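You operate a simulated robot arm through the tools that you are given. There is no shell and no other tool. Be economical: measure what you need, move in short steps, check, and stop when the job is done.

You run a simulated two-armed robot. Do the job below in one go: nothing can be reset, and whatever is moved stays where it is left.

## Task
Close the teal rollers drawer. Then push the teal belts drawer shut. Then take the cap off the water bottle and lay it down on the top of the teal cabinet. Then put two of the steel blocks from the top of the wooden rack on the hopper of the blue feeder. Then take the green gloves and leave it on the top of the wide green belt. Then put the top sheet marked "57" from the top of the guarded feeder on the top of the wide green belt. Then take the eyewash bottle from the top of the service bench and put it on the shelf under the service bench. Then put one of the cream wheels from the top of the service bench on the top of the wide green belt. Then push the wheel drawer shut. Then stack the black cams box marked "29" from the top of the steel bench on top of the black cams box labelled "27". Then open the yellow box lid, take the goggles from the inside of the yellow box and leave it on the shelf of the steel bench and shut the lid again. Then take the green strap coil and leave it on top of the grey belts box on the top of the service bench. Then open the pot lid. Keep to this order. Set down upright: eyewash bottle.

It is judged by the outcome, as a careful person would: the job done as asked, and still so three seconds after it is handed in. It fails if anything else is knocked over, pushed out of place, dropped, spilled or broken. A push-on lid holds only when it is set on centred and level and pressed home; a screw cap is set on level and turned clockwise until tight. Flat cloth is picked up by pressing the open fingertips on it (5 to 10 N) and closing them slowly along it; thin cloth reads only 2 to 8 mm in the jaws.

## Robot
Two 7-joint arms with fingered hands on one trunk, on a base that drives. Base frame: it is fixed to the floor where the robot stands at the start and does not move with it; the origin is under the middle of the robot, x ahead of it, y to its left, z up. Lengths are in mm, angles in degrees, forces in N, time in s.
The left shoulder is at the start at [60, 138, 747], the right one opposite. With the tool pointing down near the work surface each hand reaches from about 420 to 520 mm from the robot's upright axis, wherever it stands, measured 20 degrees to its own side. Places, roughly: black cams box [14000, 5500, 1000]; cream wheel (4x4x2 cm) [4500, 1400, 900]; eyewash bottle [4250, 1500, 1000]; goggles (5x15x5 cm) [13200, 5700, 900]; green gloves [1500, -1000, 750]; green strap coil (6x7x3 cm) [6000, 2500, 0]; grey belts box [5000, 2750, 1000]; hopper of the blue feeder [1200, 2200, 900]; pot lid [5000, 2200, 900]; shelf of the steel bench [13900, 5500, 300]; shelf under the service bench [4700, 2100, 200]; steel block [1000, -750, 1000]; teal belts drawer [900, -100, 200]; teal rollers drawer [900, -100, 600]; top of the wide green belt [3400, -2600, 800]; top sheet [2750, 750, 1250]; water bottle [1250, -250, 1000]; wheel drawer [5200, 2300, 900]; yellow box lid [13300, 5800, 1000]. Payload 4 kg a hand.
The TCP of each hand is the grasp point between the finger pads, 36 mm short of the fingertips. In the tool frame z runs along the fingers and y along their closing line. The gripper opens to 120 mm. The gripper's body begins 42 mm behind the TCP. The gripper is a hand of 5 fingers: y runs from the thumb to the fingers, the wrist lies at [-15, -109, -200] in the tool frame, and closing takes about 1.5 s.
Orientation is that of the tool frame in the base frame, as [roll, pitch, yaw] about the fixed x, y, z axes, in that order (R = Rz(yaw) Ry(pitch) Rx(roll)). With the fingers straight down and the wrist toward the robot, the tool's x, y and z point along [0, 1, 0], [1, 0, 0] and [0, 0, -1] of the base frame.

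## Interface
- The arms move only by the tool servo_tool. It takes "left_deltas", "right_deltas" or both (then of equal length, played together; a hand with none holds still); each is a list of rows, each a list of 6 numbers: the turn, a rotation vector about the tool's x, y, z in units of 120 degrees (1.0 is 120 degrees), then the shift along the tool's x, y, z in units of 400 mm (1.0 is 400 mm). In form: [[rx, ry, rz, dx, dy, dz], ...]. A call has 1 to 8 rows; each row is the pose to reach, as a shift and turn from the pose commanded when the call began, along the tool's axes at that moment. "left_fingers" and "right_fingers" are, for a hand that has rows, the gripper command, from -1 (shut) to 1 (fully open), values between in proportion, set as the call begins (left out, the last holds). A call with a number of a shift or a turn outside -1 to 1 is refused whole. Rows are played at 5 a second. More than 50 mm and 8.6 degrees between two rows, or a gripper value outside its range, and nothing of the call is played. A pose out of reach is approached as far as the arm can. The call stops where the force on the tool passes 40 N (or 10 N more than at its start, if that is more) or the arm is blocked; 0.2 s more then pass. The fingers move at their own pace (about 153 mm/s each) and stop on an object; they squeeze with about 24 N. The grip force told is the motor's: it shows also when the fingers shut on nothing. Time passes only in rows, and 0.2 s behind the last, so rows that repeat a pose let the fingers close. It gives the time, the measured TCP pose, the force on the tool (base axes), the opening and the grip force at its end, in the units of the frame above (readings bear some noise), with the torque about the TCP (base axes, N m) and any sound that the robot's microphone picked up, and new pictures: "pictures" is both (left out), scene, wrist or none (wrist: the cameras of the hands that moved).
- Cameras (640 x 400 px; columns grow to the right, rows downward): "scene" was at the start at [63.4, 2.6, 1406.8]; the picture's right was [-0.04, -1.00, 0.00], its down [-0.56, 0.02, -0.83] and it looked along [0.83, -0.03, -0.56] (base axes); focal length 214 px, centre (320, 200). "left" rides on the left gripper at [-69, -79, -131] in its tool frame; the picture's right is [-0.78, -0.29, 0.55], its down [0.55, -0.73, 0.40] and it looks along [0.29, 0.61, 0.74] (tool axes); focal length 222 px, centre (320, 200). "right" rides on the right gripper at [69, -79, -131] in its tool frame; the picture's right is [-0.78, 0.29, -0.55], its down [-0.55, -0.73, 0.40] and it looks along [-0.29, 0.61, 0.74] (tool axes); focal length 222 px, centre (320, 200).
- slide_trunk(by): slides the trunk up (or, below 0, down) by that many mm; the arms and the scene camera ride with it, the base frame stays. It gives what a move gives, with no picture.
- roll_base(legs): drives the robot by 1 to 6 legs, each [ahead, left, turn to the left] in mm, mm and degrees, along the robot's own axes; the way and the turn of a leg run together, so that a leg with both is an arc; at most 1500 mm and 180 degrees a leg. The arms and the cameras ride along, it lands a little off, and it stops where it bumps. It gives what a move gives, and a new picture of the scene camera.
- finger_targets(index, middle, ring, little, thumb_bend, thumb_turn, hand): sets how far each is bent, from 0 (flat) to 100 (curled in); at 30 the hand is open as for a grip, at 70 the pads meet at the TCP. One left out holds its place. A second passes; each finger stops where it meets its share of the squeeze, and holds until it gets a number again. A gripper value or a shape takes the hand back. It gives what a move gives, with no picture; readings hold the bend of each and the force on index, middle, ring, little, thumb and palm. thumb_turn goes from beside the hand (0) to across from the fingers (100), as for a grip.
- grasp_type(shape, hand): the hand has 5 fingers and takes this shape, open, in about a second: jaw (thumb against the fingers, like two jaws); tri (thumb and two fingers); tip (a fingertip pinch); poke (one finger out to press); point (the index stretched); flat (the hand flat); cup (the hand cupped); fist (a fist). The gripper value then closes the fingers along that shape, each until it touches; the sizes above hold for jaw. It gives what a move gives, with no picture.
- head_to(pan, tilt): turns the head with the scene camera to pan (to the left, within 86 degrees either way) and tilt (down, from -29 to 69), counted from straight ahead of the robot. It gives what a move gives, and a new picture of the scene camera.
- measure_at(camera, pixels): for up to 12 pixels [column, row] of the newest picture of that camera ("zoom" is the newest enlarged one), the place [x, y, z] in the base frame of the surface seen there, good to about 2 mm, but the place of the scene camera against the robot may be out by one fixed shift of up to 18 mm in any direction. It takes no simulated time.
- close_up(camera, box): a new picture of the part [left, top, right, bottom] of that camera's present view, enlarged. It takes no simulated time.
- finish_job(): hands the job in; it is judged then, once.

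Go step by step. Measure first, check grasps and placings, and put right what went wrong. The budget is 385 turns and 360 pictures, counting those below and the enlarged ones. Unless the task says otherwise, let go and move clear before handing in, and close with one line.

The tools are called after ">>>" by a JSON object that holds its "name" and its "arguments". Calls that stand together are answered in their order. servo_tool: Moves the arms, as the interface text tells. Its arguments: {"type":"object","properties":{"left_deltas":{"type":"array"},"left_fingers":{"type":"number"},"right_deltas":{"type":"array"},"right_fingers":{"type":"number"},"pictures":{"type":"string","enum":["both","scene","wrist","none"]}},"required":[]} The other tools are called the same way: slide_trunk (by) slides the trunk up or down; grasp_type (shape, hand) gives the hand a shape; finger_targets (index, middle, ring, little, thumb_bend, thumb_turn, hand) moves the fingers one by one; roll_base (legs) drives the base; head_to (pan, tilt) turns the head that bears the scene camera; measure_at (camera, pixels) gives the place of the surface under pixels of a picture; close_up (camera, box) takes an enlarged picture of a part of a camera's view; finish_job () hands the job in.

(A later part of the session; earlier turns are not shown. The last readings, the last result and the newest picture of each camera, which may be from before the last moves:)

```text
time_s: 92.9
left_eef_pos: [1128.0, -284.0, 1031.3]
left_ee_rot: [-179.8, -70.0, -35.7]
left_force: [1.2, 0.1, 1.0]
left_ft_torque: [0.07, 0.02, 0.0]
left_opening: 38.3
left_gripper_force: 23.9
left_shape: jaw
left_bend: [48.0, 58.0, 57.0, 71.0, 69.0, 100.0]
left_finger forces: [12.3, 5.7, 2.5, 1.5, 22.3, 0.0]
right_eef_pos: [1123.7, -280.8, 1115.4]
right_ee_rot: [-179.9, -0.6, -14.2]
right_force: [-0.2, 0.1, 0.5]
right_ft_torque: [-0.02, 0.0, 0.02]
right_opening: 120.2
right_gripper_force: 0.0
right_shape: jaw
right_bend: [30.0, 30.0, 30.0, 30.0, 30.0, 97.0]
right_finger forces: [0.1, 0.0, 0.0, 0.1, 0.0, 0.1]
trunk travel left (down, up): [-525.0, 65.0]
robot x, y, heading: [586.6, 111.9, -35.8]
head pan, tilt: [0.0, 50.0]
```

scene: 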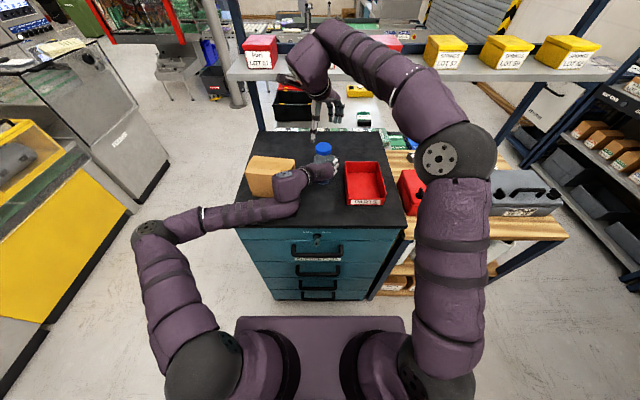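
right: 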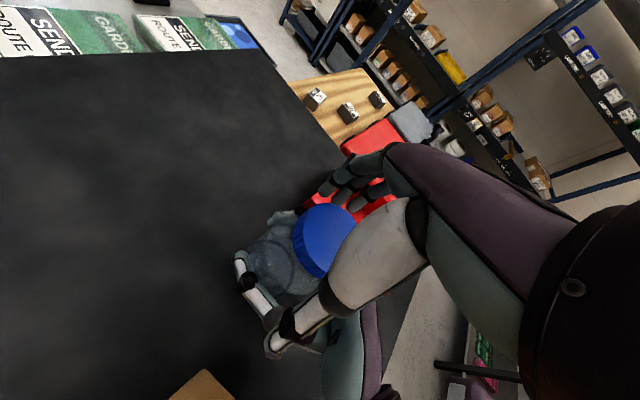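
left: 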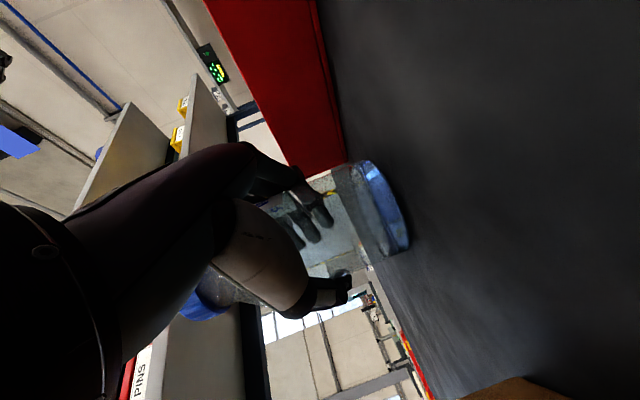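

Centred on the cap at yaw -14°. Closing the right fingers, then turning counter-clockwise 67°.

>>> {"name": "servo_tool", "arguments": {"right_deltas": [[0, 0, 0, 0, 0, 0], [0, 0, 0, 0, 0, 0], [0, 0, 0, 0, 0, 0], [0, 0, 0, 0, 0, 0], [0, 0, 0, 0, 0, 0], [0, 0, 0, 0, 0, 0], [0, 0, 0, 0, 0, 0]], "right_fingers": -0.4, "pictures": "none"}}

>>> {"name": "servo_tool", "arguments": {"right_deltas": [[0, 0, -0.07, 0, 0, 0], [0, 0, -0.14, 0, 0, 0], [0, 0, -0.21, 0, 0, 0], [0, 0, -0.28, 0, 0, 0], [0, 0, -0.35, 0, 0, 0], [0, 0, -0.42, 0, 0, 0], [0, 0, -0.49, 0, 0, 0], [0, 0, -0.56, 0, 0, 0]], "pictures": "both"}}

```text
time_s: 94.5
left_eef_pos: [1128.7, -284.5, 1030.4]
left_ee_rot: [-179.8, -70.0, -35.6]
left_force: [1.2, 8.5, -0.4]
left_ft_torque: [-0.15, 0.0, -0.24]
left_opening: 38.0
left_gripper_force: 23.9
left_shape: jaw
left_bend: [48.0, 58.0, 58.0, 71.0, 69.0, 100.0]
left_finger forces: [11.9, 5.5, 2.6, 6.1, 24.0, 0.0]
right_eef_pos: [1123.2, -279.2, 1117.2]
right_ee_rot: [-179.9, -0.6, -14.3]
right_force: [-0.5, -8.8, 7.8]
right_ft_torque: [-0.51, 0.1, 0.17]
right_opening: 62.4
right_gripper_force: 23.8
right_shape: jaw
right_bend: [45.0, 38.0, 37.0, 70.0, 62.0, 100.0]
right_finger forces: [12.6, 0.0, 0.0, 0.0, 14.5, 0.1]
trunk travel left (down, up): [-525.0, 65.0]
robot x, y, heading: [585.5, 109.6, -35.3]
head pan, tilt: [0.0, 50.0]
```

```text
time_s: 96.3
left_eef_pos: [1127.8, -283.4, 1031.9]
left_ee_rot: [-179.8, -70.0, -35.7]
left_force: [-3.4, -16.8, -2.3]
left_ft_torque: [0.41, -0.11, 0.22]
left_opening: 35.6
left_gripper_force: 24.0
left_shape: jaw
left_bend: [47.0, 59.0, 56.0, 71.0, 71.0, 100.0]
left_finger forces: [17.9, 5.4, 6.6, 2.8, 16.6, 0.0]
right_eef_pos: [1123.3, -279.0, 1117.3]
right_ee_rot: [179.5, -0.6, 53.3]
right_force: [2.5, 16.7, 9.2]
right_ft_torque: [0.74, -0.08, -0.18]
right_opening: 53.7
right_gripper_force: 24.4
right_shape: jaw
right_bend: [51.0, 44.0, 47.0, 70.0, 66.0, 94.0]
right_finger forces: [3.9, 0.1, 0.0, 0.0, 19.7, 0.0]
trunk travel left (down, up): [-525.0, 65.0]
robot x, y, heading: [591.5, 110.3, -35.7]
head pan, tilt: [0.0, 50.0]
```

scene: 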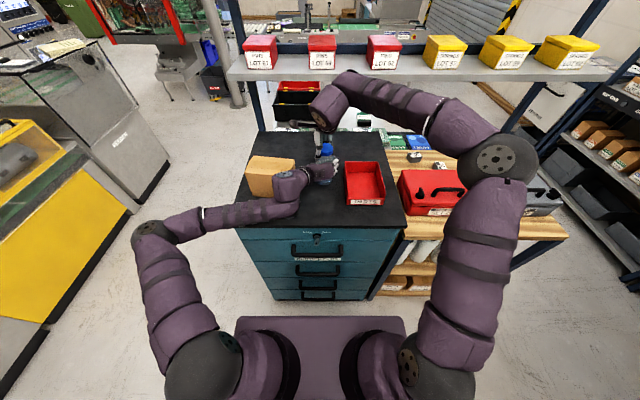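
right: 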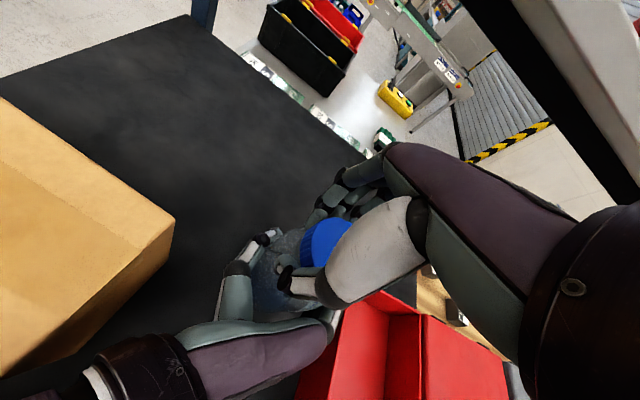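

The turn went through with 0.2 N·m. Looking closely to see whether the cap turned and rose.

>>> {"name": "close_up", "arguments": {"camera": "right", "box": [180, 150, 420, 340]}}

>>> {"name": "close_up", "arguments": {"camera": "scene", "box": [270, 90, 400, 200]}}

```text
2.11 times, centred on (300, 245) of right
```

zoom: 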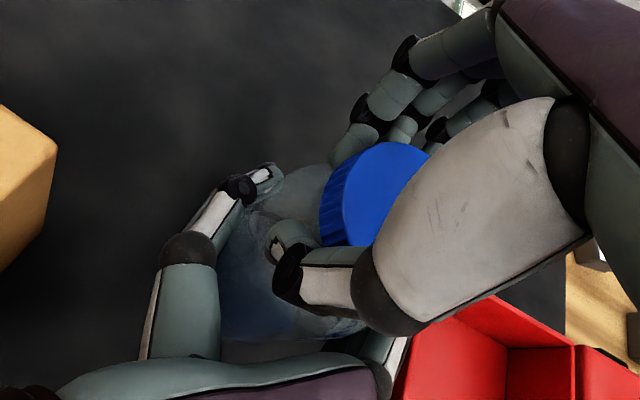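

```text
3.64 times, centred on (335, 145) of scene
```

zoom: 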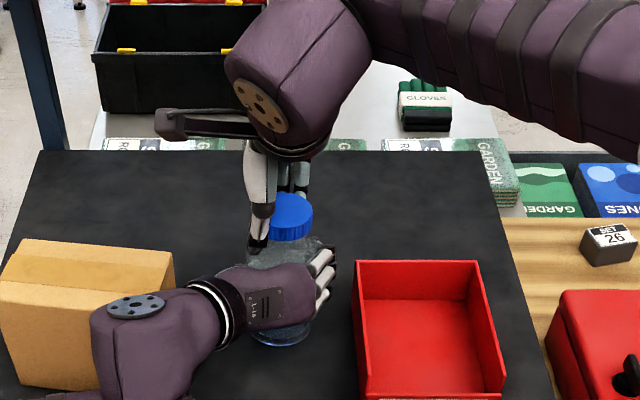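

The right thumb tip is on the bottle shoulder, below the cap: grip too low. Opening and raising to re-grip higher.

>>> {"name": "servo_tool", "arguments": {"right_deltas": [[0, 0, 0, 0, 0, 0], [0, 0, 0, 0, 0, 0], [0, 0, 0, 0, 0, 0], [0, 0, 0, 0, 0, -0.06], [0, 0, 0, 0, 0, -0.16], [0, 0, 0, 0, 0, -0.24]], "right_fingers": 1, "pictures": "wrist"}}

>>> {"name": "measure_at", "arguments": {"camera": "right", "pixels": [[278, 278], [260, 278], [296, 278], [278, 262], [278, 294], [262, 262], [294, 294]]}}

```text
time_s: 97.7
left_eef_pos: [1129.5, -283.1, 1030.8]
left_ee_rot: [-179.7, -70.0, -35.7]
left_force: [0.2, -0.1, 5.1]
left_ft_torque: [0.07, -0.06, 0.01]
left_opening: 33.2
left_gripper_force: 23.9
left_shape: jaw
left_bend: [49.0, 61.0, 57.0, 71.0, 73.0, 100.0]
left_finger forces: [12.2, 2.4, 6.1, 2.9, 22.5, 0.0]
right_eef_pos: [1120.6, -280.1, 1212.5]
right_ee_rot: [179.6, -0.3, 53.0]
right_force: [-0.8, -0.9, 0.4]
right_ft_torque: [-0.01, -0.03, 0.0]
right_opening: 119.4
right_gripper_force: 0.0
right_shape: jaw
right_bend: [30.0, 30.0, 30.0, 30.0, 30.0, 97.0]
right_finger forces: [0.1, 0.0, 0.0, 0.0, 0.1, 0.1]
trunk travel left (down, up): [-525.0, 65.0]
robot x, y, heading: [587.9, 109.8, -35.7]
head pan, tilt: [0.0, 50.0]
```

right: 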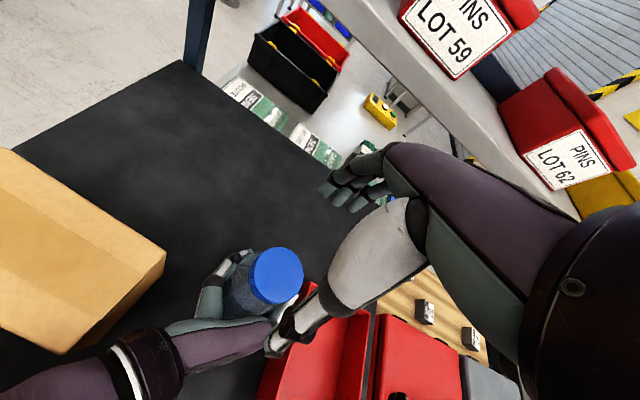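

```text
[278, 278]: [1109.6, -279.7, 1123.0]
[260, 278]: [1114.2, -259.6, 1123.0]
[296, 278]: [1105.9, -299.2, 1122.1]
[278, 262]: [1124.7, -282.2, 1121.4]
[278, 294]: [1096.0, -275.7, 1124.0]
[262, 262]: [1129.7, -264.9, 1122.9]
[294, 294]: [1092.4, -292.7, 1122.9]
```

The cap is now centred at [1111,-279] (bottle slid ~12 mm toward the left palm). Rotating back clockwise, centring, and descending only to z≈1131.

>>> {"name": "servo_tool", "arguments": {"right_deltas": [[0, 0, 0.066, -0.0125, -0.021, 0], [0, 0, 0.132, -0.0125, -0.021, 0.02], [0, 0, 0.198, -0.0125, -0.021, 0.04], [0, 0, 0.264, -0.0125, -0.021, 0.06], [0, 0, 0.33, -0.0125, -0.021, 0.1], [0, 0, 0.396, -0.0125, -0.021, 0.14], [0, 0, 0.46, -0.0125, -0.021, 0.17], [0, 0, 0.525, -0.0125, -0.021, 0.202]], "pictures": "none"}}

>>> {"name": "servo_tool", "arguments": {"right_deltas": [[0, 0, 0, 0, 0, 0], [0, 0, 0, 0, 0, 0], [0, 0, 0, 0, 0, 0], [0, 0, 0, 0, 0, 0], [0, 0, 0, 0, 0, 0], [0, 0, 0, 0, 0, 0], [0, 0, 0, 0, 0, 0]], "right_fingers": -0.4, "pictures": "wrist"}}

```text
time_s: 99.5
left_eef_pos: [1128.8, -284.0, 1031.1]
left_ee_rot: [-180.0, -70.0, -35.4]
left_force: [0.1, 0.3, 2.6]
left_ft_torque: [0.04, -0.08, -0.01]
left_opening: 33.4
left_gripper_force: 24.3
left_shape: jaw
left_bend: [49.0, 62.0, 57.0, 71.0, 73.0, 100.0]
left_finger forces: [12.3, 2.3, 5.5, 2.5, 22.2, 0.0]
right_eef_pos: [1113.7, -279.9, 1131.0]
right_ee_rot: [-179.9, -0.6, -10.1]
right_force: [-0.3, -0.5, -0.6]
right_ft_torque: [-0.06, 0.02, 0.03]
right_opening: 119.6
right_gripper_force: 0.0
right_shape: jaw
right_bend: [30.0, 30.0, 30.0, 30.0, 30.0, 97.0]
right_finger forces: [0.0, 0.0, 0.1, 0.0, 0.1, 0.0]
trunk travel left (down, up): [-525.0, 65.0]
robot x, y, heading: [588.3, 110.0, -35.8]
head pan, tilt: [0.0, 50.0]
```

```text
time_s: 101.1
left_eef_pos: [1128.2, -285.0, 1030.1]
left_ee_rot: [-180.0, -70.0, -35.4]
left_force: [-1.0, -0.1, 5.3]
left_ft_torque: [-0.03, -0.02, -0.14]
left_opening: 33.5
left_gripper_force: 23.8
left_shape: jaw
left_bend: [49.0, 62.0, 57.0, 71.0, 73.0, 100.0]
left_finger forces: [12.2, 2.5, 6.1, 3.7, 21.7, 0.1]
right_eef_pos: [1113.1, -280.4, 1130.1]
right_ee_rot: [-179.9, -0.6, -10.0]
right_force: [1.7, 1.0, -4.0]
right_ft_torque: [-0.04, 0.08, 0.1]
right_opening: 43.7
right_gripper_force: 24.3
right_shape: jaw
right_bend: [47.0, 52.0, 52.0, 71.0, 66.0, 100.0]
right_finger forces: [12.9, 6.8, 0.0, 0.0, 20.7, 0.1]
trunk travel left (down, up): [-525.0, 65.0]
robot x, y, heading: [590.6, 109.8, -35.5]
head pan, tilt: [0.0, 50.0]
```

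right: 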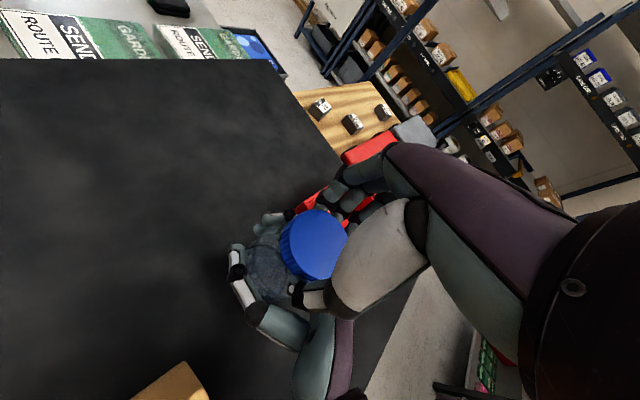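

Good grip on the cap itself (index, middle and thumb). Turning counter-clockwise 67°.

>>> {"name": "servo_tool", "arguments": {"right_deltas": [[0, 0, -0.07, 0, 0, 0], [0, 0, -0.14, 0, 0, 0], [0, 0, -0.21, 0, 0, 0], [0, 0, -0.28, 0, 0, 0], [0, 0, -0.35, 0, 0, 0], [0, 0, -0.42, 0, 0, 0], [0, 0, -0.49, 0, 0, 0], [0, 0, -0.56, 0, 0, 0]], "pictures": "wrist"}}

>>> {"name": "close_up", "arguments": {"camera": "scene", "box": [270, 90, 400, 200]}}

```text
time_s: 102.9
left_eef_pos: [1128.7, -284.3, 1032.3]
left_ee_rot: [-179.8, -70.0, -35.6]
left_force: [6.6, 5.1, 10.2]
left_ft_torque: [-0.2, 0.23, 0.21]
left_opening: 33.5
left_gripper_force: 24.0
left_shape: jaw
left_bend: [50.0, 62.0, 60.0, 71.0, 73.0, 100.0]
left_finger forces: [12.3, 2.0, 1.7, 4.6, 22.8, 0.0]
right_eef_pos: [1113.4, -280.9, 1129.0]
right_ee_rot: [179.4, -0.2, 57.2]
right_force: [-5.3, -4.4, -5.5]
right_ft_torque: [-0.08, 0.33, -0.32]
right_opening: 42.0
right_gripper_force: 23.6
right_shape: jaw
right_bend: [47.0, 53.0, 56.0, 71.0, 68.0, 100.0]
right_finger forces: [13.4, 10.7, 0.0, 0.0, 19.3, 0.0]
trunk travel left (down, up): [-525.0, 65.0]
robot x, y, heading: [589.0, 110.6, -35.1]
head pan, tilt: [0.0, 50.0]
```

right: 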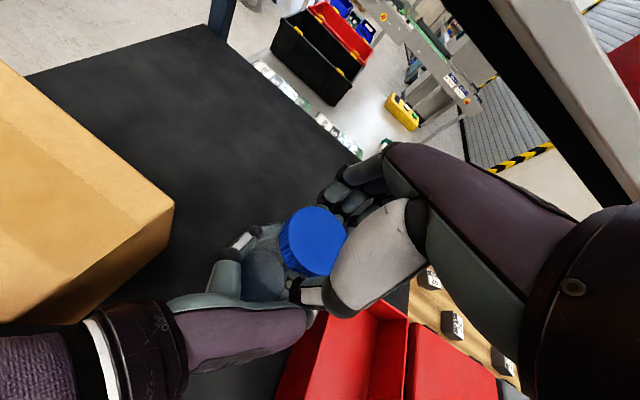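

```text
3.64 times, centred on (335, 145) of scene
```

zoom: 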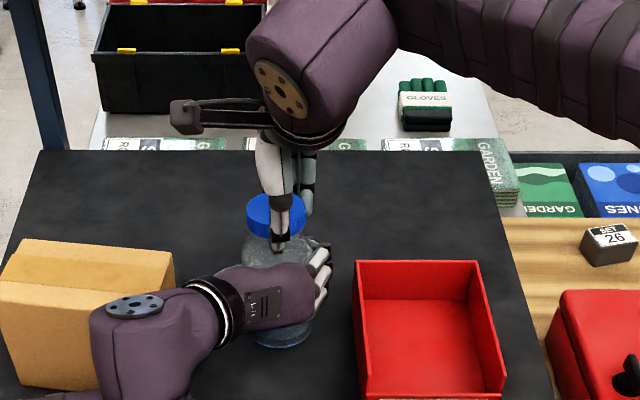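

Torque rose to 0.32 N·m, so the hold works better. I'll check the label's position with the left camera as a reference, then release, rewind and turn again.

>>> {"name": "close_up", "arguments": {"camera": "left", "box": [150, 120, 450, 340]}}

>>> {"name": "servo_tool", "arguments": {"right_deltas": [[0, 0, 0, 0, 0, 0], [0, 0, 0, 0, 0, 0], [0, 0, 0, 0, 0, -0.06], [0, 0, 0, 0, 0, -0.12]], "right_fingers": 0.6, "pictures": "wrist"}}

```text
1.82 times, centred on (300, 230) of left
```

zoom: 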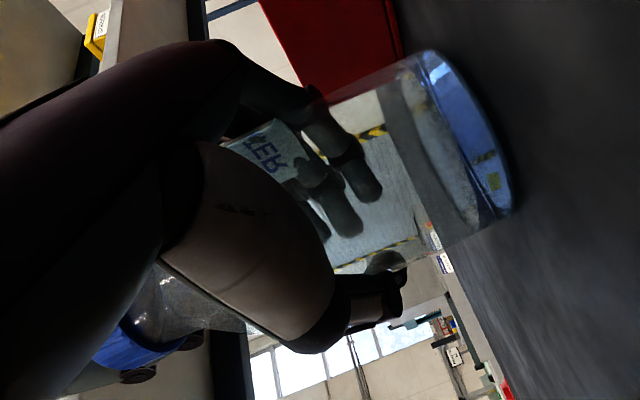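

```text
time_s: 103.9
left_eef_pos: [1127.7, -283.7, 1032.0]
left_ee_rot: [180.0, -70.0, -35.4]
left_force: [-2.3, -0.3, 5.5]
left_ft_torque: [-0.07, 0.04, 0.0]
left_opening: 33.5
left_gripper_force: 24.2
left_shape: jaw
left_bend: [50.0, 62.0, 59.0, 71.0, 73.0, 100.0]
left_finger forces: [13.2, 1.9, 4.8, 3.5, 19.7, 0.1]
right_eef_pos: [1112.7, -278.4, 1180.0]
right_ee_rot: [179.5, -0.3, 57.2]
right_force: [0.2, 0.2, 0.3]
right_ft_torque: [-0.04, -0.01, 0.02]
right_opening: 95.9
right_gripper_force: 0.0
right_shape: jaw
right_bend: [32.0, 35.0, 34.0, 51.0, 39.0, 99.0]
right_finger forces: [0.1, 0.1, 0.0, 0.1, 0.0, 0.0]
trunk travel left (down, up): [-525.0, 65.0]
robot x, y, heading: [588.3, 115.9, -35.4]
head pan, tilt: [0.0, 50.0]
```

right: 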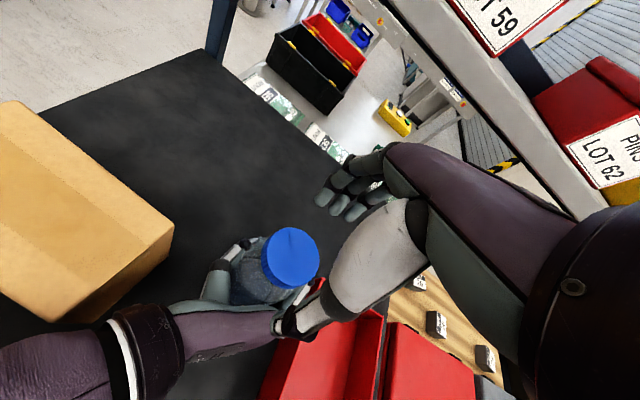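

Measuring the cap's top height to see whether it has risen.

>>> {"name": "measure_at", "arguments": {"camera": "right", "pixels": [[290, 258], [270, 258], [310, 258], [290, 240], [290, 278], [275, 245], [305, 272]]}}

```text
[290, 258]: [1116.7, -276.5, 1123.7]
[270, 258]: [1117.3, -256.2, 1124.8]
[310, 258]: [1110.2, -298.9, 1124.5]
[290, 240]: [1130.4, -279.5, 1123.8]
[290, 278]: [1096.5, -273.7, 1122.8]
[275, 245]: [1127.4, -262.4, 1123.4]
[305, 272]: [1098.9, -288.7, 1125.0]
```

The cap may have risen ~1 mm. Running a full longer stroke: rewind 100° clockwise, descend, grip, turn 100° counter-clockwise.

>>> {"name": "servo_tool", "arguments": {"right_deltas": [[0, 0, 0.07, 0, 0, 0], [0, 0, 0.14, 0, 0, 0], [0, 0, 0.21, 0, 0, 0], [0, 0, 0.28, 0, 0, 0], [0, 0, 0.35, 0, 0, 0], [0, 0, 0.42, 0, 0, 0], [0, 0, 0.49, 0, 0, 0], [0, 0, 0.56, 0, 0, 0]], "pictures": "none"}}

>>> {"name": "servo_tool", "arguments": {"right_deltas": [[0, 0, 0.07, 0, 0, 0.02], [0, 0, 0.14, 0, 0, 0.05], [0, 0, 0.21, 0, 0, 0.08], [0, 0, 0.28, 0, 0, 0.1], [0, 0, 0.28, 0, 0, 0.122]], "pictures": "wrist"}}

```text
time_s: 105.7
left_eef_pos: [1127.5, -284.0, 1030.2]
left_ee_rot: [-180.0, -69.9, -35.4]
left_force: [-0.8, -0.9, 4.0]
left_ft_torque: [-0.01, -0.08, 0.01]
left_opening: 33.5
left_gripper_force: 24.0
left_shape: jaw
left_bend: [50.0, 62.0, 59.0, 71.0, 73.0, 100.0]
left_finger forces: [12.8, 1.7, 4.9, 3.3, 20.1, 0.1]
right_eef_pos: [1113.5, -278.8, 1178.2]
right_ee_rot: [-180.0, -0.6, -10.0]
right_force: [-0.5, 0.7, 0.2]
right_ft_torque: [0.0, 0.01, 0.01]
right_opening: 95.9
right_gripper_force: 0.1
right_shape: jaw
right_bend: [32.0, 35.0, 34.0, 51.0, 39.0, 99.0]
right_finger forces: [0.1, 0.1, 0.1, 0.0, 0.0, 0.1]
trunk travel left (down, up): [-525.0, 65.0]
robot x, y, heading: [589.3, 110.5, -35.3]
head pan, tilt: [0.0, 50.0]
```

```text
time_s: 106.9
left_eef_pos: [1128.6, -284.3, 1031.0]
left_ee_rot: [180.0, -70.1, -35.4]
left_force: [-0.6, -1.0, 1.8]
left_ft_torque: [-0.01, -0.09, -0.03]
left_opening: 33.8
left_gripper_force: 23.9
left_shape: jaw
left_bend: [50.0, 62.0, 59.0, 71.0, 73.0, 100.0]
left_finger forces: [13.3, 1.7, 4.5, 3.0, 19.9, 0.1]
right_eef_pos: [1113.3, -278.2, 1130.1]
right_ee_rot: [-179.4, -0.5, -43.7]
right_force: [0.5, 0.3, 0.3]
right_ft_torque: [0.0, 0.01, 0.0]
right_opening: 96.1
right_gripper_force: 0.1
right_shape: jaw
right_bend: [32.0, 35.0, 34.0, 51.0, 39.0, 99.0]
right_finger forces: [0.1, 0.0, 0.1, 0.0, 0.0, 0.0]
trunk travel left (down, up): [-525.0, 65.0]
robot x, y, heading: [591.6, 107.6, -35.4]
head pan, tilt: [0.0, 50.0]
```

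right: 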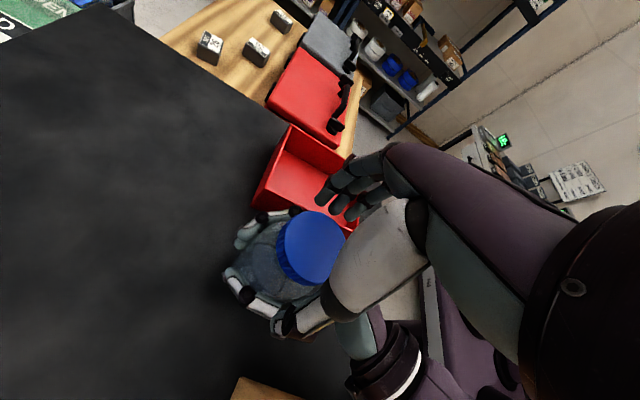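

Yaw -44° reached and centred. Gripping and turning 100° counter-clockwise.

>>> {"name": "servo_tool", "arguments": {"right_deltas": [[0, 0, 0, 0, 0, 0], [0, 0, 0, 0, 0, 0], [0, 0, 0, 0, 0, 0], [0, 0, 0, 0, 0, 0], [0, 0, 0, 0, 0, 0], [0, 0, 0, 0, 0, 0]], "right_fingers": -0.4, "pictures": "none"}}

>>> {"name": "servo_tool", "arguments": {"right_deltas": [[0, 0, -0.07, 0, 0, 0], [0, 0, -0.14, 0, 0, 0], [0, 0, -0.21, 0, 0, 0], [0, 0, -0.28, 0, 0, 0], [0, 0, -0.35, 0, 0, 0], [0, 0, -0.42, 0, 0, 0], [0, 0, -0.49, 0, 0, 0], [0, 0, -0.56, 0, 0, 0]], "pictures": "none"}}

>>> {"name": "servo_tool", "arguments": {"right_deltas": [[0, 0, -0.07, 0, 0, -0.001], [0, 0, -0.14, 0, 0, -0.002], [0, 0, -0.21, 0, 0, -0.003], [0, 0, -0.28, 0, 0, -0.004]], "pictures": "none"}}

>>> {"name": "close_up", "arguments": {"camera": "left", "box": [150, 120, 450, 340]}}

```text
time_s: 108.3
left_eef_pos: [1128.2, -283.8, 1031.1]
left_ee_rot: [-180.0, -70.0, -35.4]
left_force: [2.7, 3.0, -1.1]
left_ft_torque: [-0.05, -0.06, -0.24]
left_opening: 33.4
left_gripper_force: 23.7
left_shape: jaw
left_bend: [50.0, 62.0, 58.0, 71.0, 73.0, 100.0]
left_finger forces: [11.9, 1.9, 6.3, 6.5, 19.4, 0.1]
right_eef_pos: [1113.6, -280.5, 1130.0]
right_ee_rot: [-179.6, -0.4, -43.5]
right_force: [-2.7, -3.3, 1.3]
right_ft_torque: [-0.28, 0.39, 0.16]
right_opening: 56.3
right_gripper_force: 23.7
right_shape: jaw
right_bend: [48.0, 43.0, 45.0, 71.0, 61.0, 100.0]
right_finger forces: [11.6, 0.0, 0.1, 0.0, 17.7, 0.1]
trunk travel left (down, up): [-525.0, 65.0]
robot x, y, heading: [589.6, 111.0, -35.5]
head pan, tilt: [0.0, 50.0]
```

```text
time_s: 110.1
left_eef_pos: [1127.8, -284.1, 1032.4]
left_ee_rot: [-179.9, -70.1, -35.6]
left_force: [5.5, 0.7, 5.9]
left_ft_torque: [-0.01, 0.35, 0.48]
left_opening: 33.3
left_gripper_force: 24.3
left_shape: jaw
left_bend: [50.0, 62.0, 60.0, 71.0, 73.0, 100.0]
left_finger forces: [13.3, 1.8, 1.1, 7.5, 18.7, 0.0]
right_eef_pos: [1112.6, -279.9, 1130.1]
right_ee_rot: [179.7, -0.6, 23.7]
right_force: [-4.6, 0.1, -0.6]
right_ft_torque: [0.11, 0.17, -0.48]
right_opening: 53.1
right_gripper_force: 24.2
right_shape: jaw
right_bend: [46.0, 49.0, 51.0, 71.0, 63.0, 98.0]
right_finger forces: [14.0, 1.6, 0.0, 0.0, 16.9, 0.0]
trunk travel left (down, up): [-525.0, 65.0]
robot x, y, heading: [588.3, 112.9, -35.4]
head pan, tilt: [0.0, 50.0]
```

```text
time_s: 111.1
left_eef_pos: [1128.1, -285.0, 1032.1]
left_ee_rot: [179.7, -70.2, -35.2]
left_force: [2.5, 3.0, 9.9]
left_ft_torque: [-0.18, 0.21, 0.39]
left_opening: 33.4
left_gripper_force: 24.0
left_shape: jaw
left_bend: [50.0, 62.0, 60.0, 71.0, 73.0, 100.0]
left_finger forces: [14.0, 1.2, 0.7, 6.8, 19.6, 0.0]
right_eef_pos: [1112.4, -279.0, 1130.9]
right_ee_rot: [179.5, -0.2, 57.4]
right_force: [-2.4, -3.5, -7.2]
right_ft_torque: [0.01, 0.16, -0.39]
right_opening: 53.2
right_gripper_force: 24.8
right_shape: jaw
right_bend: [47.0, 49.0, 51.0, 71.0, 63.0, 98.0]
right_finger forces: [13.2, 3.1, 0.1, 0.0, 17.7, 0.0]
trunk travel left (down, up): [-525.0, 65.0]
robot x, y, heading: [587.3, 113.2, -35.6]
head pan, tilt: [0.0, 50.0]
```

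```text
1.82 times, centred on (300, 230) of left
```

zoom: 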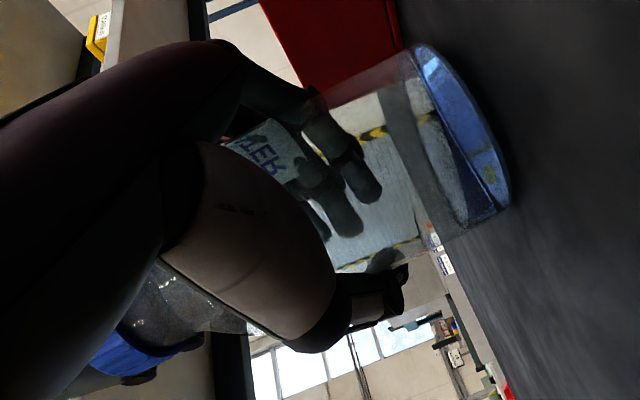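

The label hardly moved while the cap turned 100°: unscrewing works. Another full stroke.

>>> {"name": "servo_tool", "arguments": {"right_deltas": [[0, 0, 0, 0, 0, 0], [0, 0, 0, 0, 0, 0], [0, 0, 0, 0, 0, -0.08], [0, 0, 0.07, 0, 0, -0.11], [0, 0, 0.14, 0, 0, -0.11], [0, 0, 0.21, 0, 0, -0.11], [0, 0, 0.28, 0, 0, -0.11]], "right_fingers": 0.6, "pictures": "wrist"}}

>>> {"name": "measure_at", "arguments": {"camera": "right", "pixels": [[290, 258], [270, 258], [310, 258], [290, 240], [290, 278], [275, 245], [305, 272]]}}

>>> {"name": "servo_tool", "arguments": {"right_deltas": [[0, 0, 0.07, 0, 0, 0], [0, 0, 0.14, 0, 0, 0], [0, 0, 0.21, 0, 0, 0], [0, 0, 0.28, 0, 0, 0.02], [0, 0, 0.35, 0, 0, 0.04], [0, 0, 0.42, 0, 0, 0.06], [0, 0, 0.49, 0, 0, 0.08], [0, 0, 0.56, 0, 0, 0.105]], "pictures": "none"}}

>>> {"name": "servo_tool", "arguments": {"right_deltas": [[0, 0, 0, 0, 0, 0], [0, 0, 0, 0, 0, 0], [0, 0, 0, 0, 0, 0], [0, 0, 0, 0, 0, 0], [0, 0, 0, 0, 0, 0], [0, 0, 0, 0, 0, 0]], "right_fingers": -0.4, "pictures": "none"}}

>>> {"name": "servo_tool", "arguments": {"right_deltas": [[0, 0, -0.07, 0, 0, 0], [0, 0, -0.14, 0, 0, 0], [0, 0, -0.21, 0, 0, -0.001], [0, 0, -0.28, 0, 0, -0.002], [0, 0, -0.35, 0, 0, -0.003], [0, 0, -0.42, 0, 0, -0.004], [0, 0, -0.49, 0, 0, -0.005], [0, 0, -0.56, 0, 0, -0.006]], "pictures": "none"}}

>>> {"name": "servo_tool", "arguments": {"right_deltas": [[0, 0, -0.07, 0, 0, -0.001], [0, 0, -0.14, 0, 0, -0.002], [0, 0, -0.21, 0, 0, -0.003], [0, 0, -0.28, 0, 0, -0.004]], "pictures": "wrist"}}

```text
time_s: 112.7
left_eef_pos: [1128.5, -284.7, 1031.3]
left_ee_rot: [180.0, -70.0, -35.5]
left_force: [-0.9, -0.5, 2.7]
left_ft_torque: [-0.01, 0.02, 0.0]
left_opening: 33.1
left_gripper_force: 24.0
left_shape: jaw
left_bend: [50.0, 62.0, 60.0, 71.0, 73.0, 100.0]
left_finger forces: [14.2, 1.5, 3.6, 3.8, 19.5, 0.0]
right_eef_pos: [1113.6, -279.7, 1175.8]
right_ee_rot: [179.7, -0.6, 23.5]
right_force: [-0.1, 0.0, 0.3]
right_ft_torque: [-0.02, 0.02, -0.04]
right_opening: 95.9
right_gripper_force: 0.1
right_shape: jaw
right_bend: [32.0, 35.0, 34.0, 51.0, 39.0, 99.0]
right_finger forces: [0.0, 0.1, 0.0, 0.0, 0.1, 0.1]
trunk travel left (down, up): [-525.0, 65.0]
robot x, y, heading: [590.8, 108.9, -35.5]
head pan, tilt: [0.0, 50.0]
```

right: 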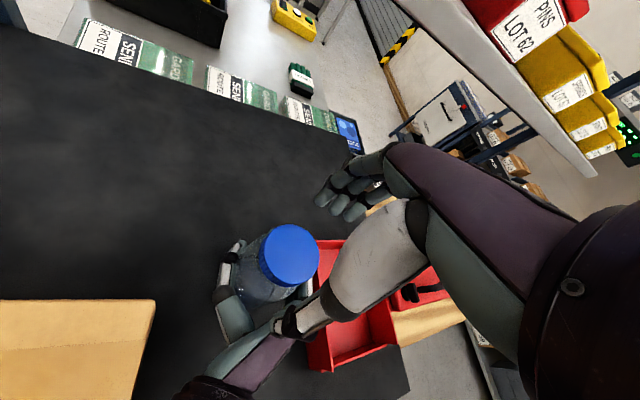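

```text
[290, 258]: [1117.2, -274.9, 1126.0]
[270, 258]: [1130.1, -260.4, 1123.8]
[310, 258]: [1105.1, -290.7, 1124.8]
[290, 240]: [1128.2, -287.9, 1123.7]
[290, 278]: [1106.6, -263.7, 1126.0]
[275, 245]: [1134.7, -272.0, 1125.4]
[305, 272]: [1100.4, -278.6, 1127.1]
```

```text
time_s: 114.5
left_eef_pos: [1127.9, -285.0, 1030.7]
left_ee_rot: [179.9, -70.0, -35.3]
left_force: [-0.8, 1.5, 3.4]
left_ft_torque: [0.14, -0.04, 0.0]
left_opening: 32.9
left_gripper_force: 24.6
left_shape: jaw
left_bend: [50.0, 62.0, 60.0, 71.0, 73.0, 100.0]
left_finger forces: [12.5, 1.1, 3.8, 4.5, 20.6, 0.0]
right_eef_pos: [1113.9, -278.3, 1135.1]
right_ee_rot: [-179.4, -0.4, -43.6]
right_force: [-0.2, 0.7, -0.5]
right_ft_torque: [0.03, 0.0, -0.01]
right_opening: 96.1
right_gripper_force: 0.1
right_shape: jaw
right_bend: [32.0, 35.0, 34.0, 51.0, 39.0, 99.0]
right_finger forces: [0.0, 0.0, 0.0, 0.0, 0.0, 0.0]
trunk travel left (down, up): [-525.0, 65.0]
robot x, y, heading: [592.7, 112.3, -35.4]
head pan, tilt: [0.0, 50.0]
```

```text
time_s: 115.9
left_eef_pos: [1127.0, -283.5, 1030.9]
left_ee_rot: [-179.6, -69.9, -35.7]
left_force: [4.1, 2.5, -3.5]
left_ft_torque: [-0.11, -0.1, -0.19]
left_opening: 32.9
left_gripper_force: 24.2
left_shape: jaw
left_bend: [50.0, 62.0, 58.0, 71.0, 73.0, 100.0]
left_finger forces: [13.3, 1.8, 5.8, 6.4, 18.9, 0.1]
right_eef_pos: [1113.3, -279.9, 1134.5]
right_ee_rot: [-179.6, -0.5, -43.5]
right_force: [-3.5, -2.3, 3.5]
right_ft_torque: [-0.2, 0.43, 0.17]
right_opening: 53.3
right_gripper_force: 24.1
right_shape: jaw
right_bend: [48.0, 45.0, 47.0, 71.0, 63.0, 100.0]
right_finger forces: [12.0, 0.0, 0.0, 0.0, 18.6, 0.0]
trunk travel left (down, up): [-525.0, 65.0]
robot x, y, heading: [590.6, 105.8, -35.4]
head pan, tilt: [0.0, 50.0]
```

```text
time_s: 117.7
left_eef_pos: [1128.0, -285.4, 1031.0]
left_ee_rot: [-179.8, -70.2, -35.6]
left_force: [3.2, -1.9, 8.3]
left_ft_torque: [-0.19, 0.22, 0.07]
left_opening: 33.4
left_gripper_force: 24.1
left_shape: jaw
left_bend: [50.0, 62.0, 60.0, 71.0, 73.0, 100.0]
left_finger forces: [14.5, 1.3, 2.1, 4.7, 19.9, 0.0]
right_eef_pos: [1112.4, -279.9, 1136.1]
right_ee_rot: [179.7, -0.5, 23.8]
right_force: [-4.3, 1.9, -8.0]
right_ft_torque: [0.38, 0.28, -0.1]
right_opening: 51.3
right_gripper_force: 24.2
right_shape: jaw
right_bend: [46.0, 49.0, 52.0, 71.0, 65.0, 100.0]
right_finger forces: [16.1, 3.5, 0.1, 0.0, 15.1, 0.0]
trunk travel left (down, up): [-525.0, 65.0]
robot x, y, heading: [590.6, 111.3, -35.3]
head pan, tilt: [0.0, 50.0]
```

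```text
time_s: 118.7
left_eef_pos: [1128.4, -284.9, 1031.5]
left_ee_rot: [-179.7, -70.1, -35.8]
left_force: [4.5, 2.6, 13.5]
left_ft_torque: [-0.39, 0.19, 0.04]
left_opening: 33.2
left_gripper_force: 23.6
left_shape: jaw
left_bend: [50.0, 62.0, 60.0, 71.0, 73.0, 100.0]
left_finger forces: [13.9, 1.1, 1.5, 4.1, 22.2, 0.0]
right_eef_pos: [1112.8, -281.2, 1136.7]
right_ee_rot: [179.6, -0.2, 57.4]
right_force: [-4.2, -3.0, -13.6]
right_ft_torque: [0.18, 0.6, -0.1]
right_opening: 50.8
right_gripper_force: 23.7
right_shape: jaw
right_bend: [46.0, 49.0, 52.0, 71.0, 65.0, 100.0]
right_finger forces: [17.8, 4.4, 0.0, 0.0, 16.5, 0.0]
trunk travel left (down, up): [-525.0, 65.0]
robot x, y, heading: [588.4, 108.2, -35.6]
head pan, tilt: [0.0, 50.0]
```

right: 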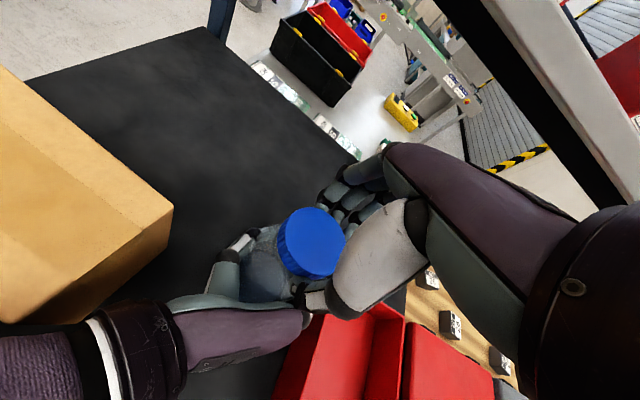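

Cap z has risen ~2 mm and thread torque fell to 0.1 N·m. Another stroke.

>>> {"name": "servo_tool", "arguments": {"right_deltas": [[0, 0, 0, 0, 0, 0.01], [0, 0, 0, 0, 0, 0], [0, 0, 0, 0, 0, -0.08], [0, 0, 0.07, 0, 0, -0.1], [0, 0, 0.14, 0, 0, -0.1], [0, 0, 0.21, 0, 0, -0.1], [0, 0, 0.28, 0, 0, -0.1]], "right_fingers": 0.6, "pictures": "none"}}

>>> {"name": "servo_tool", "arguments": {"right_deltas": [[0, 0, 0.07, 0, 0, 0], [0, 0, 0.14, 0, 0, 0], [0, 0, 0.21, 0, 0, 0], [0, 0, 0.28, 0, 0, 0.02], [0, 0, 0.35, 0, 0, 0.04], [0, 0, 0.42, 0, 0, 0.06], [0, 0, 0.49, 0, 0, 0.08], [0, 0, 0.56, 0, 0, 0.1]], "pictures": "none"}}

>>> {"name": "servo_tool", "arguments": {"right_deltas": [[0, 0, 0, 0, 0, 0], [0, 0, 0, 0, 0, 0], [0, 0, 0, 0, 0, 0], [0, 0, 0, 0, 0, 0], [0, 0, 0, 0, 0, 0], [0, 0, 0, 0, 0, 0]], "right_fingers": -0.4, "pictures": "none"}}

>>> {"name": "servo_tool", "arguments": {"right_deltas": [[0, 0, -0.07, 0, 0, 0], [0, 0, -0.14, 0, 0, 0], [0, 0, -0.21, 0, 0, -0.001], [0, 0, -0.28, 0, 0, -0.001], [0, 0, -0.35, 0, 0, -0.002], [0, 0, -0.42, 0, 0, -0.002], [0, 0, -0.49, 0, 0, -0.003], [0, 0, -0.56, 0, 0, -0.003]], "pictures": "none"}}

>>> {"name": "servo_tool", "arguments": {"right_deltas": [[0, 0, -0.07, 0, 0, -0.001], [0, 0, -0.14, 0, 0, -0.001], [0, 0, -0.21, 0, 0, -0.002], [0, 0, -0.28, 0, 0, -0.002]], "pictures": "none"}}

>>> {"name": "servo_tool", "arguments": {"right_deltas": [[0, 0, 0, 0, 0, -0.008], [0, 0, 0, 0, 0, -0.016], [0, 0, 0, 0, 0, -0.016]], "pictures": "wrist"}}

```text
time_s: 120.3
left_eef_pos: [1127.8, -283.7, 1031.3]
left_ee_rot: [-180.0, -69.9, -35.4]
left_force: [-0.2, -0.4, 2.4]
left_ft_torque: [-0.03, -0.03, -0.01]
left_opening: 33.1
left_gripper_force: 23.6
left_shape: jaw
left_bend: [50.0, 62.0, 60.0, 71.0, 73.0, 100.0]
left_finger forces: [13.8, 1.2, 3.4, 2.8, 19.3, 0.0]
right_eef_pos: [1114.1, -279.2, 1177.3]
right_ee_rot: [179.8, -0.6, 23.5]
right_force: [-1.0, 0.7, 0.4]
right_ft_torque: [-0.02, -0.01, -0.03]
right_opening: 95.8
right_gripper_force: 0.1
right_shape: jaw
right_bend: [32.0, 35.0, 34.0, 51.0, 39.0, 99.0]
right_finger forces: [0.1, 0.0, 0.0, 0.0, 0.1, 0.1]
trunk travel left (down, up): [-525.0, 65.0]
robot x, y, heading: [590.2, 106.7, -35.6]
head pan, tilt: [0.0, 50.0]
```

```text
time_s: 122.1
left_eef_pos: [1128.2, -283.6, 1031.6]
left_ee_rot: [179.7, -70.0, -35.3]
left_force: [-0.3, 1.6, 3.2]
left_ft_torque: [0.08, -0.08, 0.04]
left_opening: 33.1
left_gripper_force: 24.2
left_shape: jaw
left_bend: [50.0, 62.0, 60.0, 71.0, 73.0, 100.0]
left_finger forces: [12.5, 0.9, 3.4, 3.8, 20.0, 0.0]
right_eef_pos: [1116.2, -277.0, 1137.0]
right_ee_rot: [-179.5, -0.3, -43.6]
right_force: [-0.5, -1.0, -0.2]
right_ft_torque: [0.07, -0.01, 0.01]
right_opening: 96.2
right_gripper_force: 0.1
right_shape: jaw
right_bend: [32.0, 35.0, 34.0, 51.0, 39.0, 99.0]
right_finger forces: [0.0, 0.0, 0.0, 0.0, 0.0, 0.0]
trunk travel left (down, up): [-525.0, 65.0]
robot x, y, heading: [587.8, 113.8, -35.5]
head pan, tilt: [0.0, 50.0]
```

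```text
time_s: 123.5
left_eef_pos: [1128.8, -283.9, 1030.6]
left_ee_rot: [-179.9, -70.1, -35.5]
left_force: [-2.0, -2.6, -1.9]
left_ft_torque: [0.07, -0.25, -0.01]
left_opening: 32.8
left_gripper_force: 23.4
left_shape: jaw
left_bend: [50.0, 62.0, 59.0, 71.0, 73.0, 100.0]
left_finger forces: [14.3, 1.5, 6.2, 3.5, 18.2, 0.1]
right_eef_pos: [1115.3, -279.0, 1138.2]
right_ee_rot: [-179.6, -0.5, -43.5]
right_force: [2.8, 2.3, 1.2]
right_ft_torque: [0.21, 0.0, 0.07]
right_opening: 46.5
right_gripper_force: 23.8
right_shape: jaw
right_bend: [48.0, 51.0, 48.0, 71.0, 65.0, 100.0]
right_finger forces: [12.7, 3.6, 0.0, 0.0, 22.9, 0.1]
trunk travel left (down, up): [-525.0, 65.0]
robot x, y, heading: [590.2, 108.4, -35.2]
head pan, tilt: [0.0, 50.0]
```

```text
time_s: 125.3
left_eef_pos: [1129.6, -284.2, 1031.0]
left_ee_rot: [180.0, -70.0, -35.3]
left_force: [1.7, -0.7, 6.2]
left_ft_torque: [0.09, 0.22, 0.69]
left_opening: 32.8
left_gripper_force: 23.5
left_shape: jaw
left_bend: [50.0, 62.0, 60.0, 71.0, 73.0, 100.0]
left_finger forces: [14.7, 1.2, 3.5, 7.0, 19.5, 0.0]
right_eef_pos: [1112.9, -280.2, 1139.2]
right_ee_rot: [179.7, -0.5, 23.7]
right_force: [-3.4, -1.2, -3.5]
right_ft_torque: [-0.11, 0.14, -0.73]
right_opening: 43.1
right_gripper_force: 23.7
right_shape: jaw
right_bend: [48.0, 52.0, 56.0, 71.0, 67.0, 95.0]
right_finger forces: [15.5, 7.1, 0.0, 0.0, 24.3, 0.0]
trunk travel left (down, up): [-525.0, 65.0]
robot x, y, heading: [584.0, 111.7, -35.3]
head pan, tilt: [0.0, 50.0]
```

```text
time_s: 126.3
left_eef_pos: [1127.1, -283.8, 1030.2]
left_ee_rot: [-179.7, -70.1, -35.7]
left_force: [4.1, 12.1, 6.4]
left_ft_torque: [-0.6, 0.35, 0.27]
left_opening: 33.8
left_gripper_force: 24.6
left_shape: jaw
left_bend: [50.0, 63.0, 60.0, 71.0, 73.0, 99.0]
left_finger forces: [17.0, 0.0, 0.0, 0.3, 26.3, 0.0]
right_eef_pos: [1113.4, -279.8, 1140.6]
right_ee_rot: [179.3, -0.3, 57.3]
right_force: [-4.3, -9.5, 0.3]
right_ft_torque: [-0.31, 0.17, -0.44]
right_opening: 38.1
right_gripper_force: 23.5
right_shape: jaw
right_bend: [48.0, 54.0, 56.0, 71.0, 71.0, 100.0]
right_finger forces: [19.1, 0.0, 0.1, 0.0, 10.7, 0.1]
trunk travel left (down, up): [-525.0, 65.0]
robot x, y, heading: [587.4, 108.1, -35.5]
head pan, tilt: [0.0, 50.0]
```

```text
time_s: 127.1
left_eef_pos: [1128.2, -285.4, 1031.2]
left_ee_rot: [-179.9, -70.1, -35.5]
left_force: [4.6, 9.6, 13.1]
left_ft_torque: [-0.73, 0.39, 0.16]
left_opening: 34.3
left_gripper_force: 24.2
left_shape: jaw
left_bend: [50.0, 63.0, 60.0, 71.0, 73.0, 99.0]
left_finger forces: [18.8, 0.1, 0.0, 0.0, 25.0, 0.1]
right_eef_pos: [1113.0, -278.7, 1143.9]
right_ee_rot: [179.6, -0.1, 57.2]
right_force: [-4.8, -8.9, -13.2]
right_ft_torque: [-0.26, 0.32, -0.34]
right_opening: 36.8
right_gripper_force: 24.1
right_shape: jaw
right_bend: [48.0, 54.0, 56.0, 71.0, 71.0, 100.0]
right_finger forces: [15.5, 0.0, 0.0, 0.1, 10.1, 0.0]
trunk travel left (down, up): [-525.0, 65.0]
robot x, y, heading: [584.0, 107.0, -35.5]
head pan, tilt: [0.0, 50.0]
```

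right: 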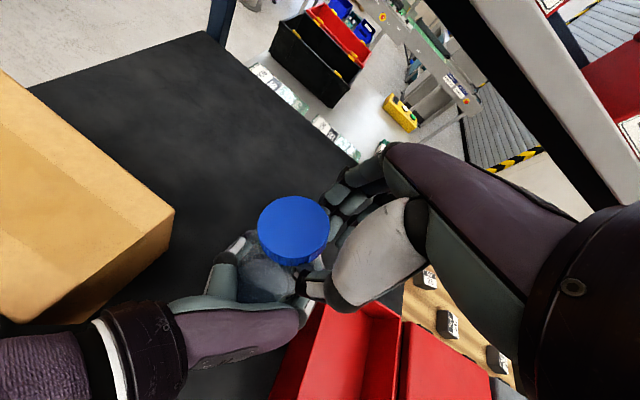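

Torque spiked and the cap slipped partly out of the right fingers. Releasing and measuring its height and tilt.

>>> {"name": "servo_tool", "arguments": {"right_deltas": [[0, 0, 0, 0, 0, 0.008], [0, 0, 0, 0, 0, 0.008], [0, 0, 0, 0, 0, -0.06], [0, 0, 0, 0, 0, -0.12]], "right_fingers": 0.7, "pictures": "wrist"}}

>>> {"name": "close_up", "arguments": {"camera": "right", "box": [200, 180, 380, 330]}}

>>> {"name": "close_up", "arguments": {"camera": "scene", "box": [280, 100, 380, 190]}}

```text
time_s: 128.1
left_eef_pos: [1128.6, -284.3, 1029.9]
left_ee_rot: [179.9, -70.0, -35.4]
left_force: [0.0, 0.4, -1.4]
left_ft_torque: [0.03, -0.02, -0.01]
left_opening: 33.2
left_gripper_force: 24.1
left_shape: jaw
left_bend: [49.0, 62.0, 60.0, 71.0, 73.0, 100.0]
left_finger forces: [17.1, 0.5, 0.1, 2.9, 19.6, 0.0]
right_eef_pos: [1112.6, -279.2, 1195.5]
right_ee_rot: [179.4, -0.4, 57.2]
right_force: [0.1, 0.0, -0.3]
right_ft_torque: [0.01, -0.05, 0.0]
right_opening: 101.8
right_gripper_force: 0.0
right_shape: jaw
right_bend: [31.0, 34.0, 33.0, 44.0, 37.0, 98.0]
right_finger forces: [0.1, 0.0, 0.0, 0.1, 0.0, 0.1]
trunk travel left (down, up): [-525.0, 65.0]
robot x, y, heading: [585.0, 109.3, -35.4]
head pan, tilt: [0.0, 50.0]
```

right: 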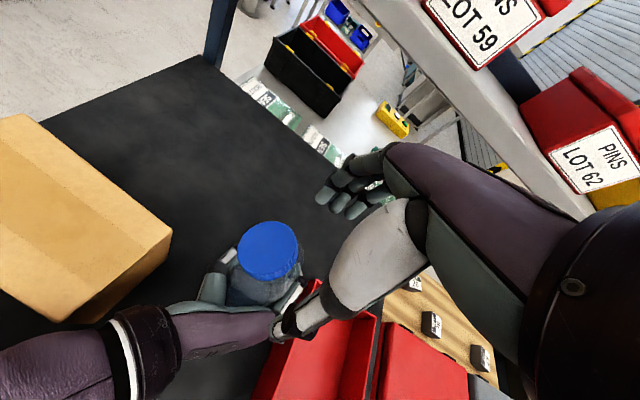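

```text
2.67 times, centred on (290, 255) of right
```

zoom: 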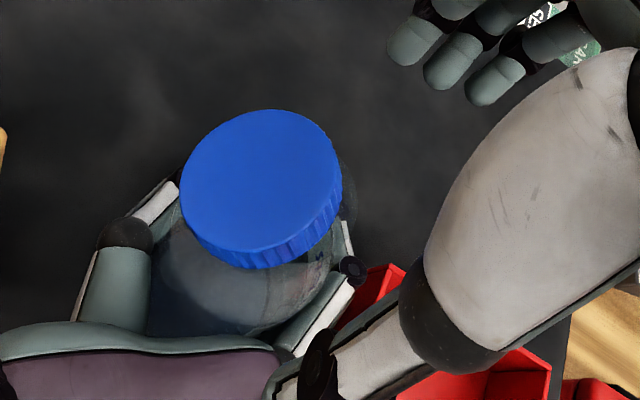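

```text
4.44 times, centred on (330, 145) of scene
```

zoom: 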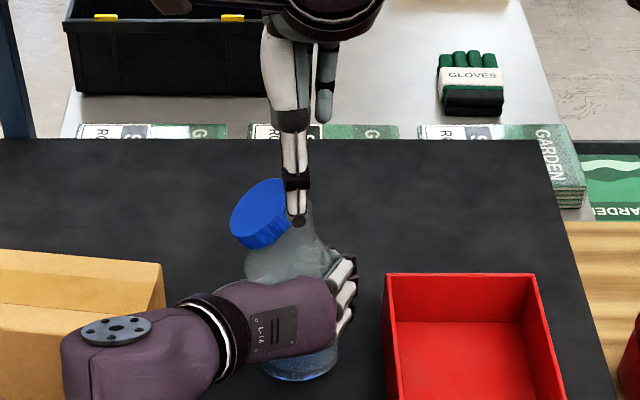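

The cap looks tilted to the left and possibly detached. Measuring its plane.

>>> {"name": "measure_at", "arguments": {"camera": "right", "pixels": [[268, 250], [248, 250], [292, 250], [268, 230], [268, 272], [300, 258], [310, 240], [260, 300], [285, 290]]}}

>>> {"name": "close_up", "arguments": {"camera": "left", "box": [100, 100, 450, 340]}}

```text
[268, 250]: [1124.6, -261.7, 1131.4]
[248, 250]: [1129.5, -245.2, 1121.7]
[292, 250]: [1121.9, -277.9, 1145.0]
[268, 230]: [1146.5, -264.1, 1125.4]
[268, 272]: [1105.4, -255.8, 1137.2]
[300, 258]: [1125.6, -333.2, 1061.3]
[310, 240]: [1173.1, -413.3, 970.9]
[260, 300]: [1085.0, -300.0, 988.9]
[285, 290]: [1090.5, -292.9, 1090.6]
```

```text
1.67 times, centred on (275, 220) of left
```

zoom: 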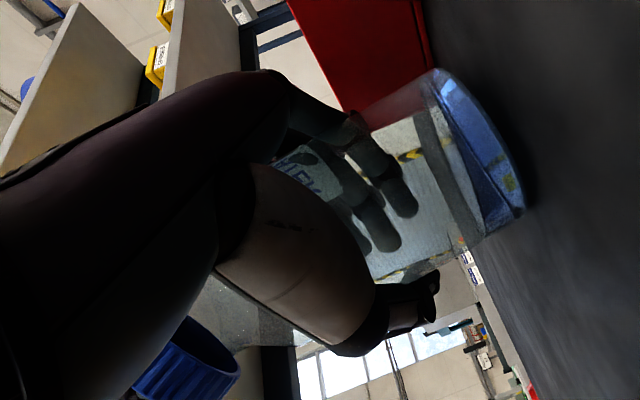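

The cap is unscrewed and lying tilted (~38°) on the neck, centre ≈[1122,-269,1122]. I'll grip it across its level axis (yaw ≈69°).

>>> {"name": "servo_tool", "arguments": {"right_deltas": [[0, 0, -0.05, 0.02, 0.003, 0.03], [0, 0, -0.1, 0.034, 0.006, 0.06], [0, 0, -0.1, 0.034, 0.006, 0.11], [0, 0, -0.1, 0.034, 0.006, 0.157]], "pictures": "wrist"}}

```text
time_s: 129.1
left_eef_pos: [1129.2, -284.3, 1028.2]
left_ee_rot: [-179.8, -69.7, -35.4]
left_force: [6.5, -1.0, -9.5]
left_ft_torque: [-0.24, -0.18, -0.18]
left_opening: 33.2
left_gripper_force: 23.9
left_shape: jaw
left_bend: [49.0, 62.0, 60.0, 71.0, 73.0, 100.0]
left_finger forces: [17.0, 0.5, 0.2, 2.8, 19.6, 0.1]
right_eef_pos: [1121.6, -269.8, 1130.7]
right_ee_rot: [179.3, -0.2, 69.2]
right_force: [-5.8, 1.2, 9.0]
right_ft_torque: [0.23, 0.7, 0.05]
right_opening: 102.8
right_gripper_force: 0.1
right_shape: jaw
right_bend: [31.0, 34.0, 33.0, 44.0, 33.0, 99.0]
right_finger forces: [0.1, 0.0, 0.0, 0.1, 0.0, 0.0]
trunk travel left (down, up): [-525.0, 65.0]
robot x, y, heading: [584.7, 111.3, -35.4]
head pan, tilt: [0.0, 50.0]
```

right: 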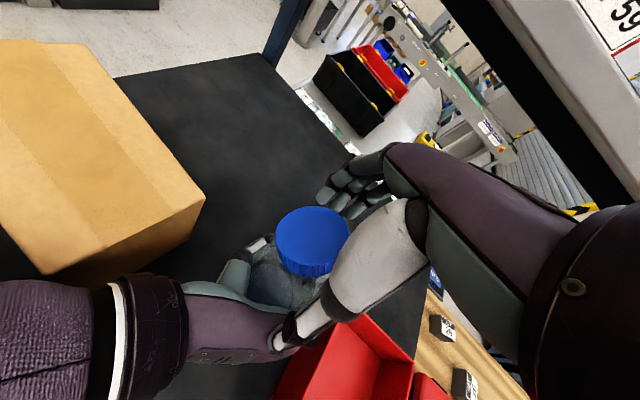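

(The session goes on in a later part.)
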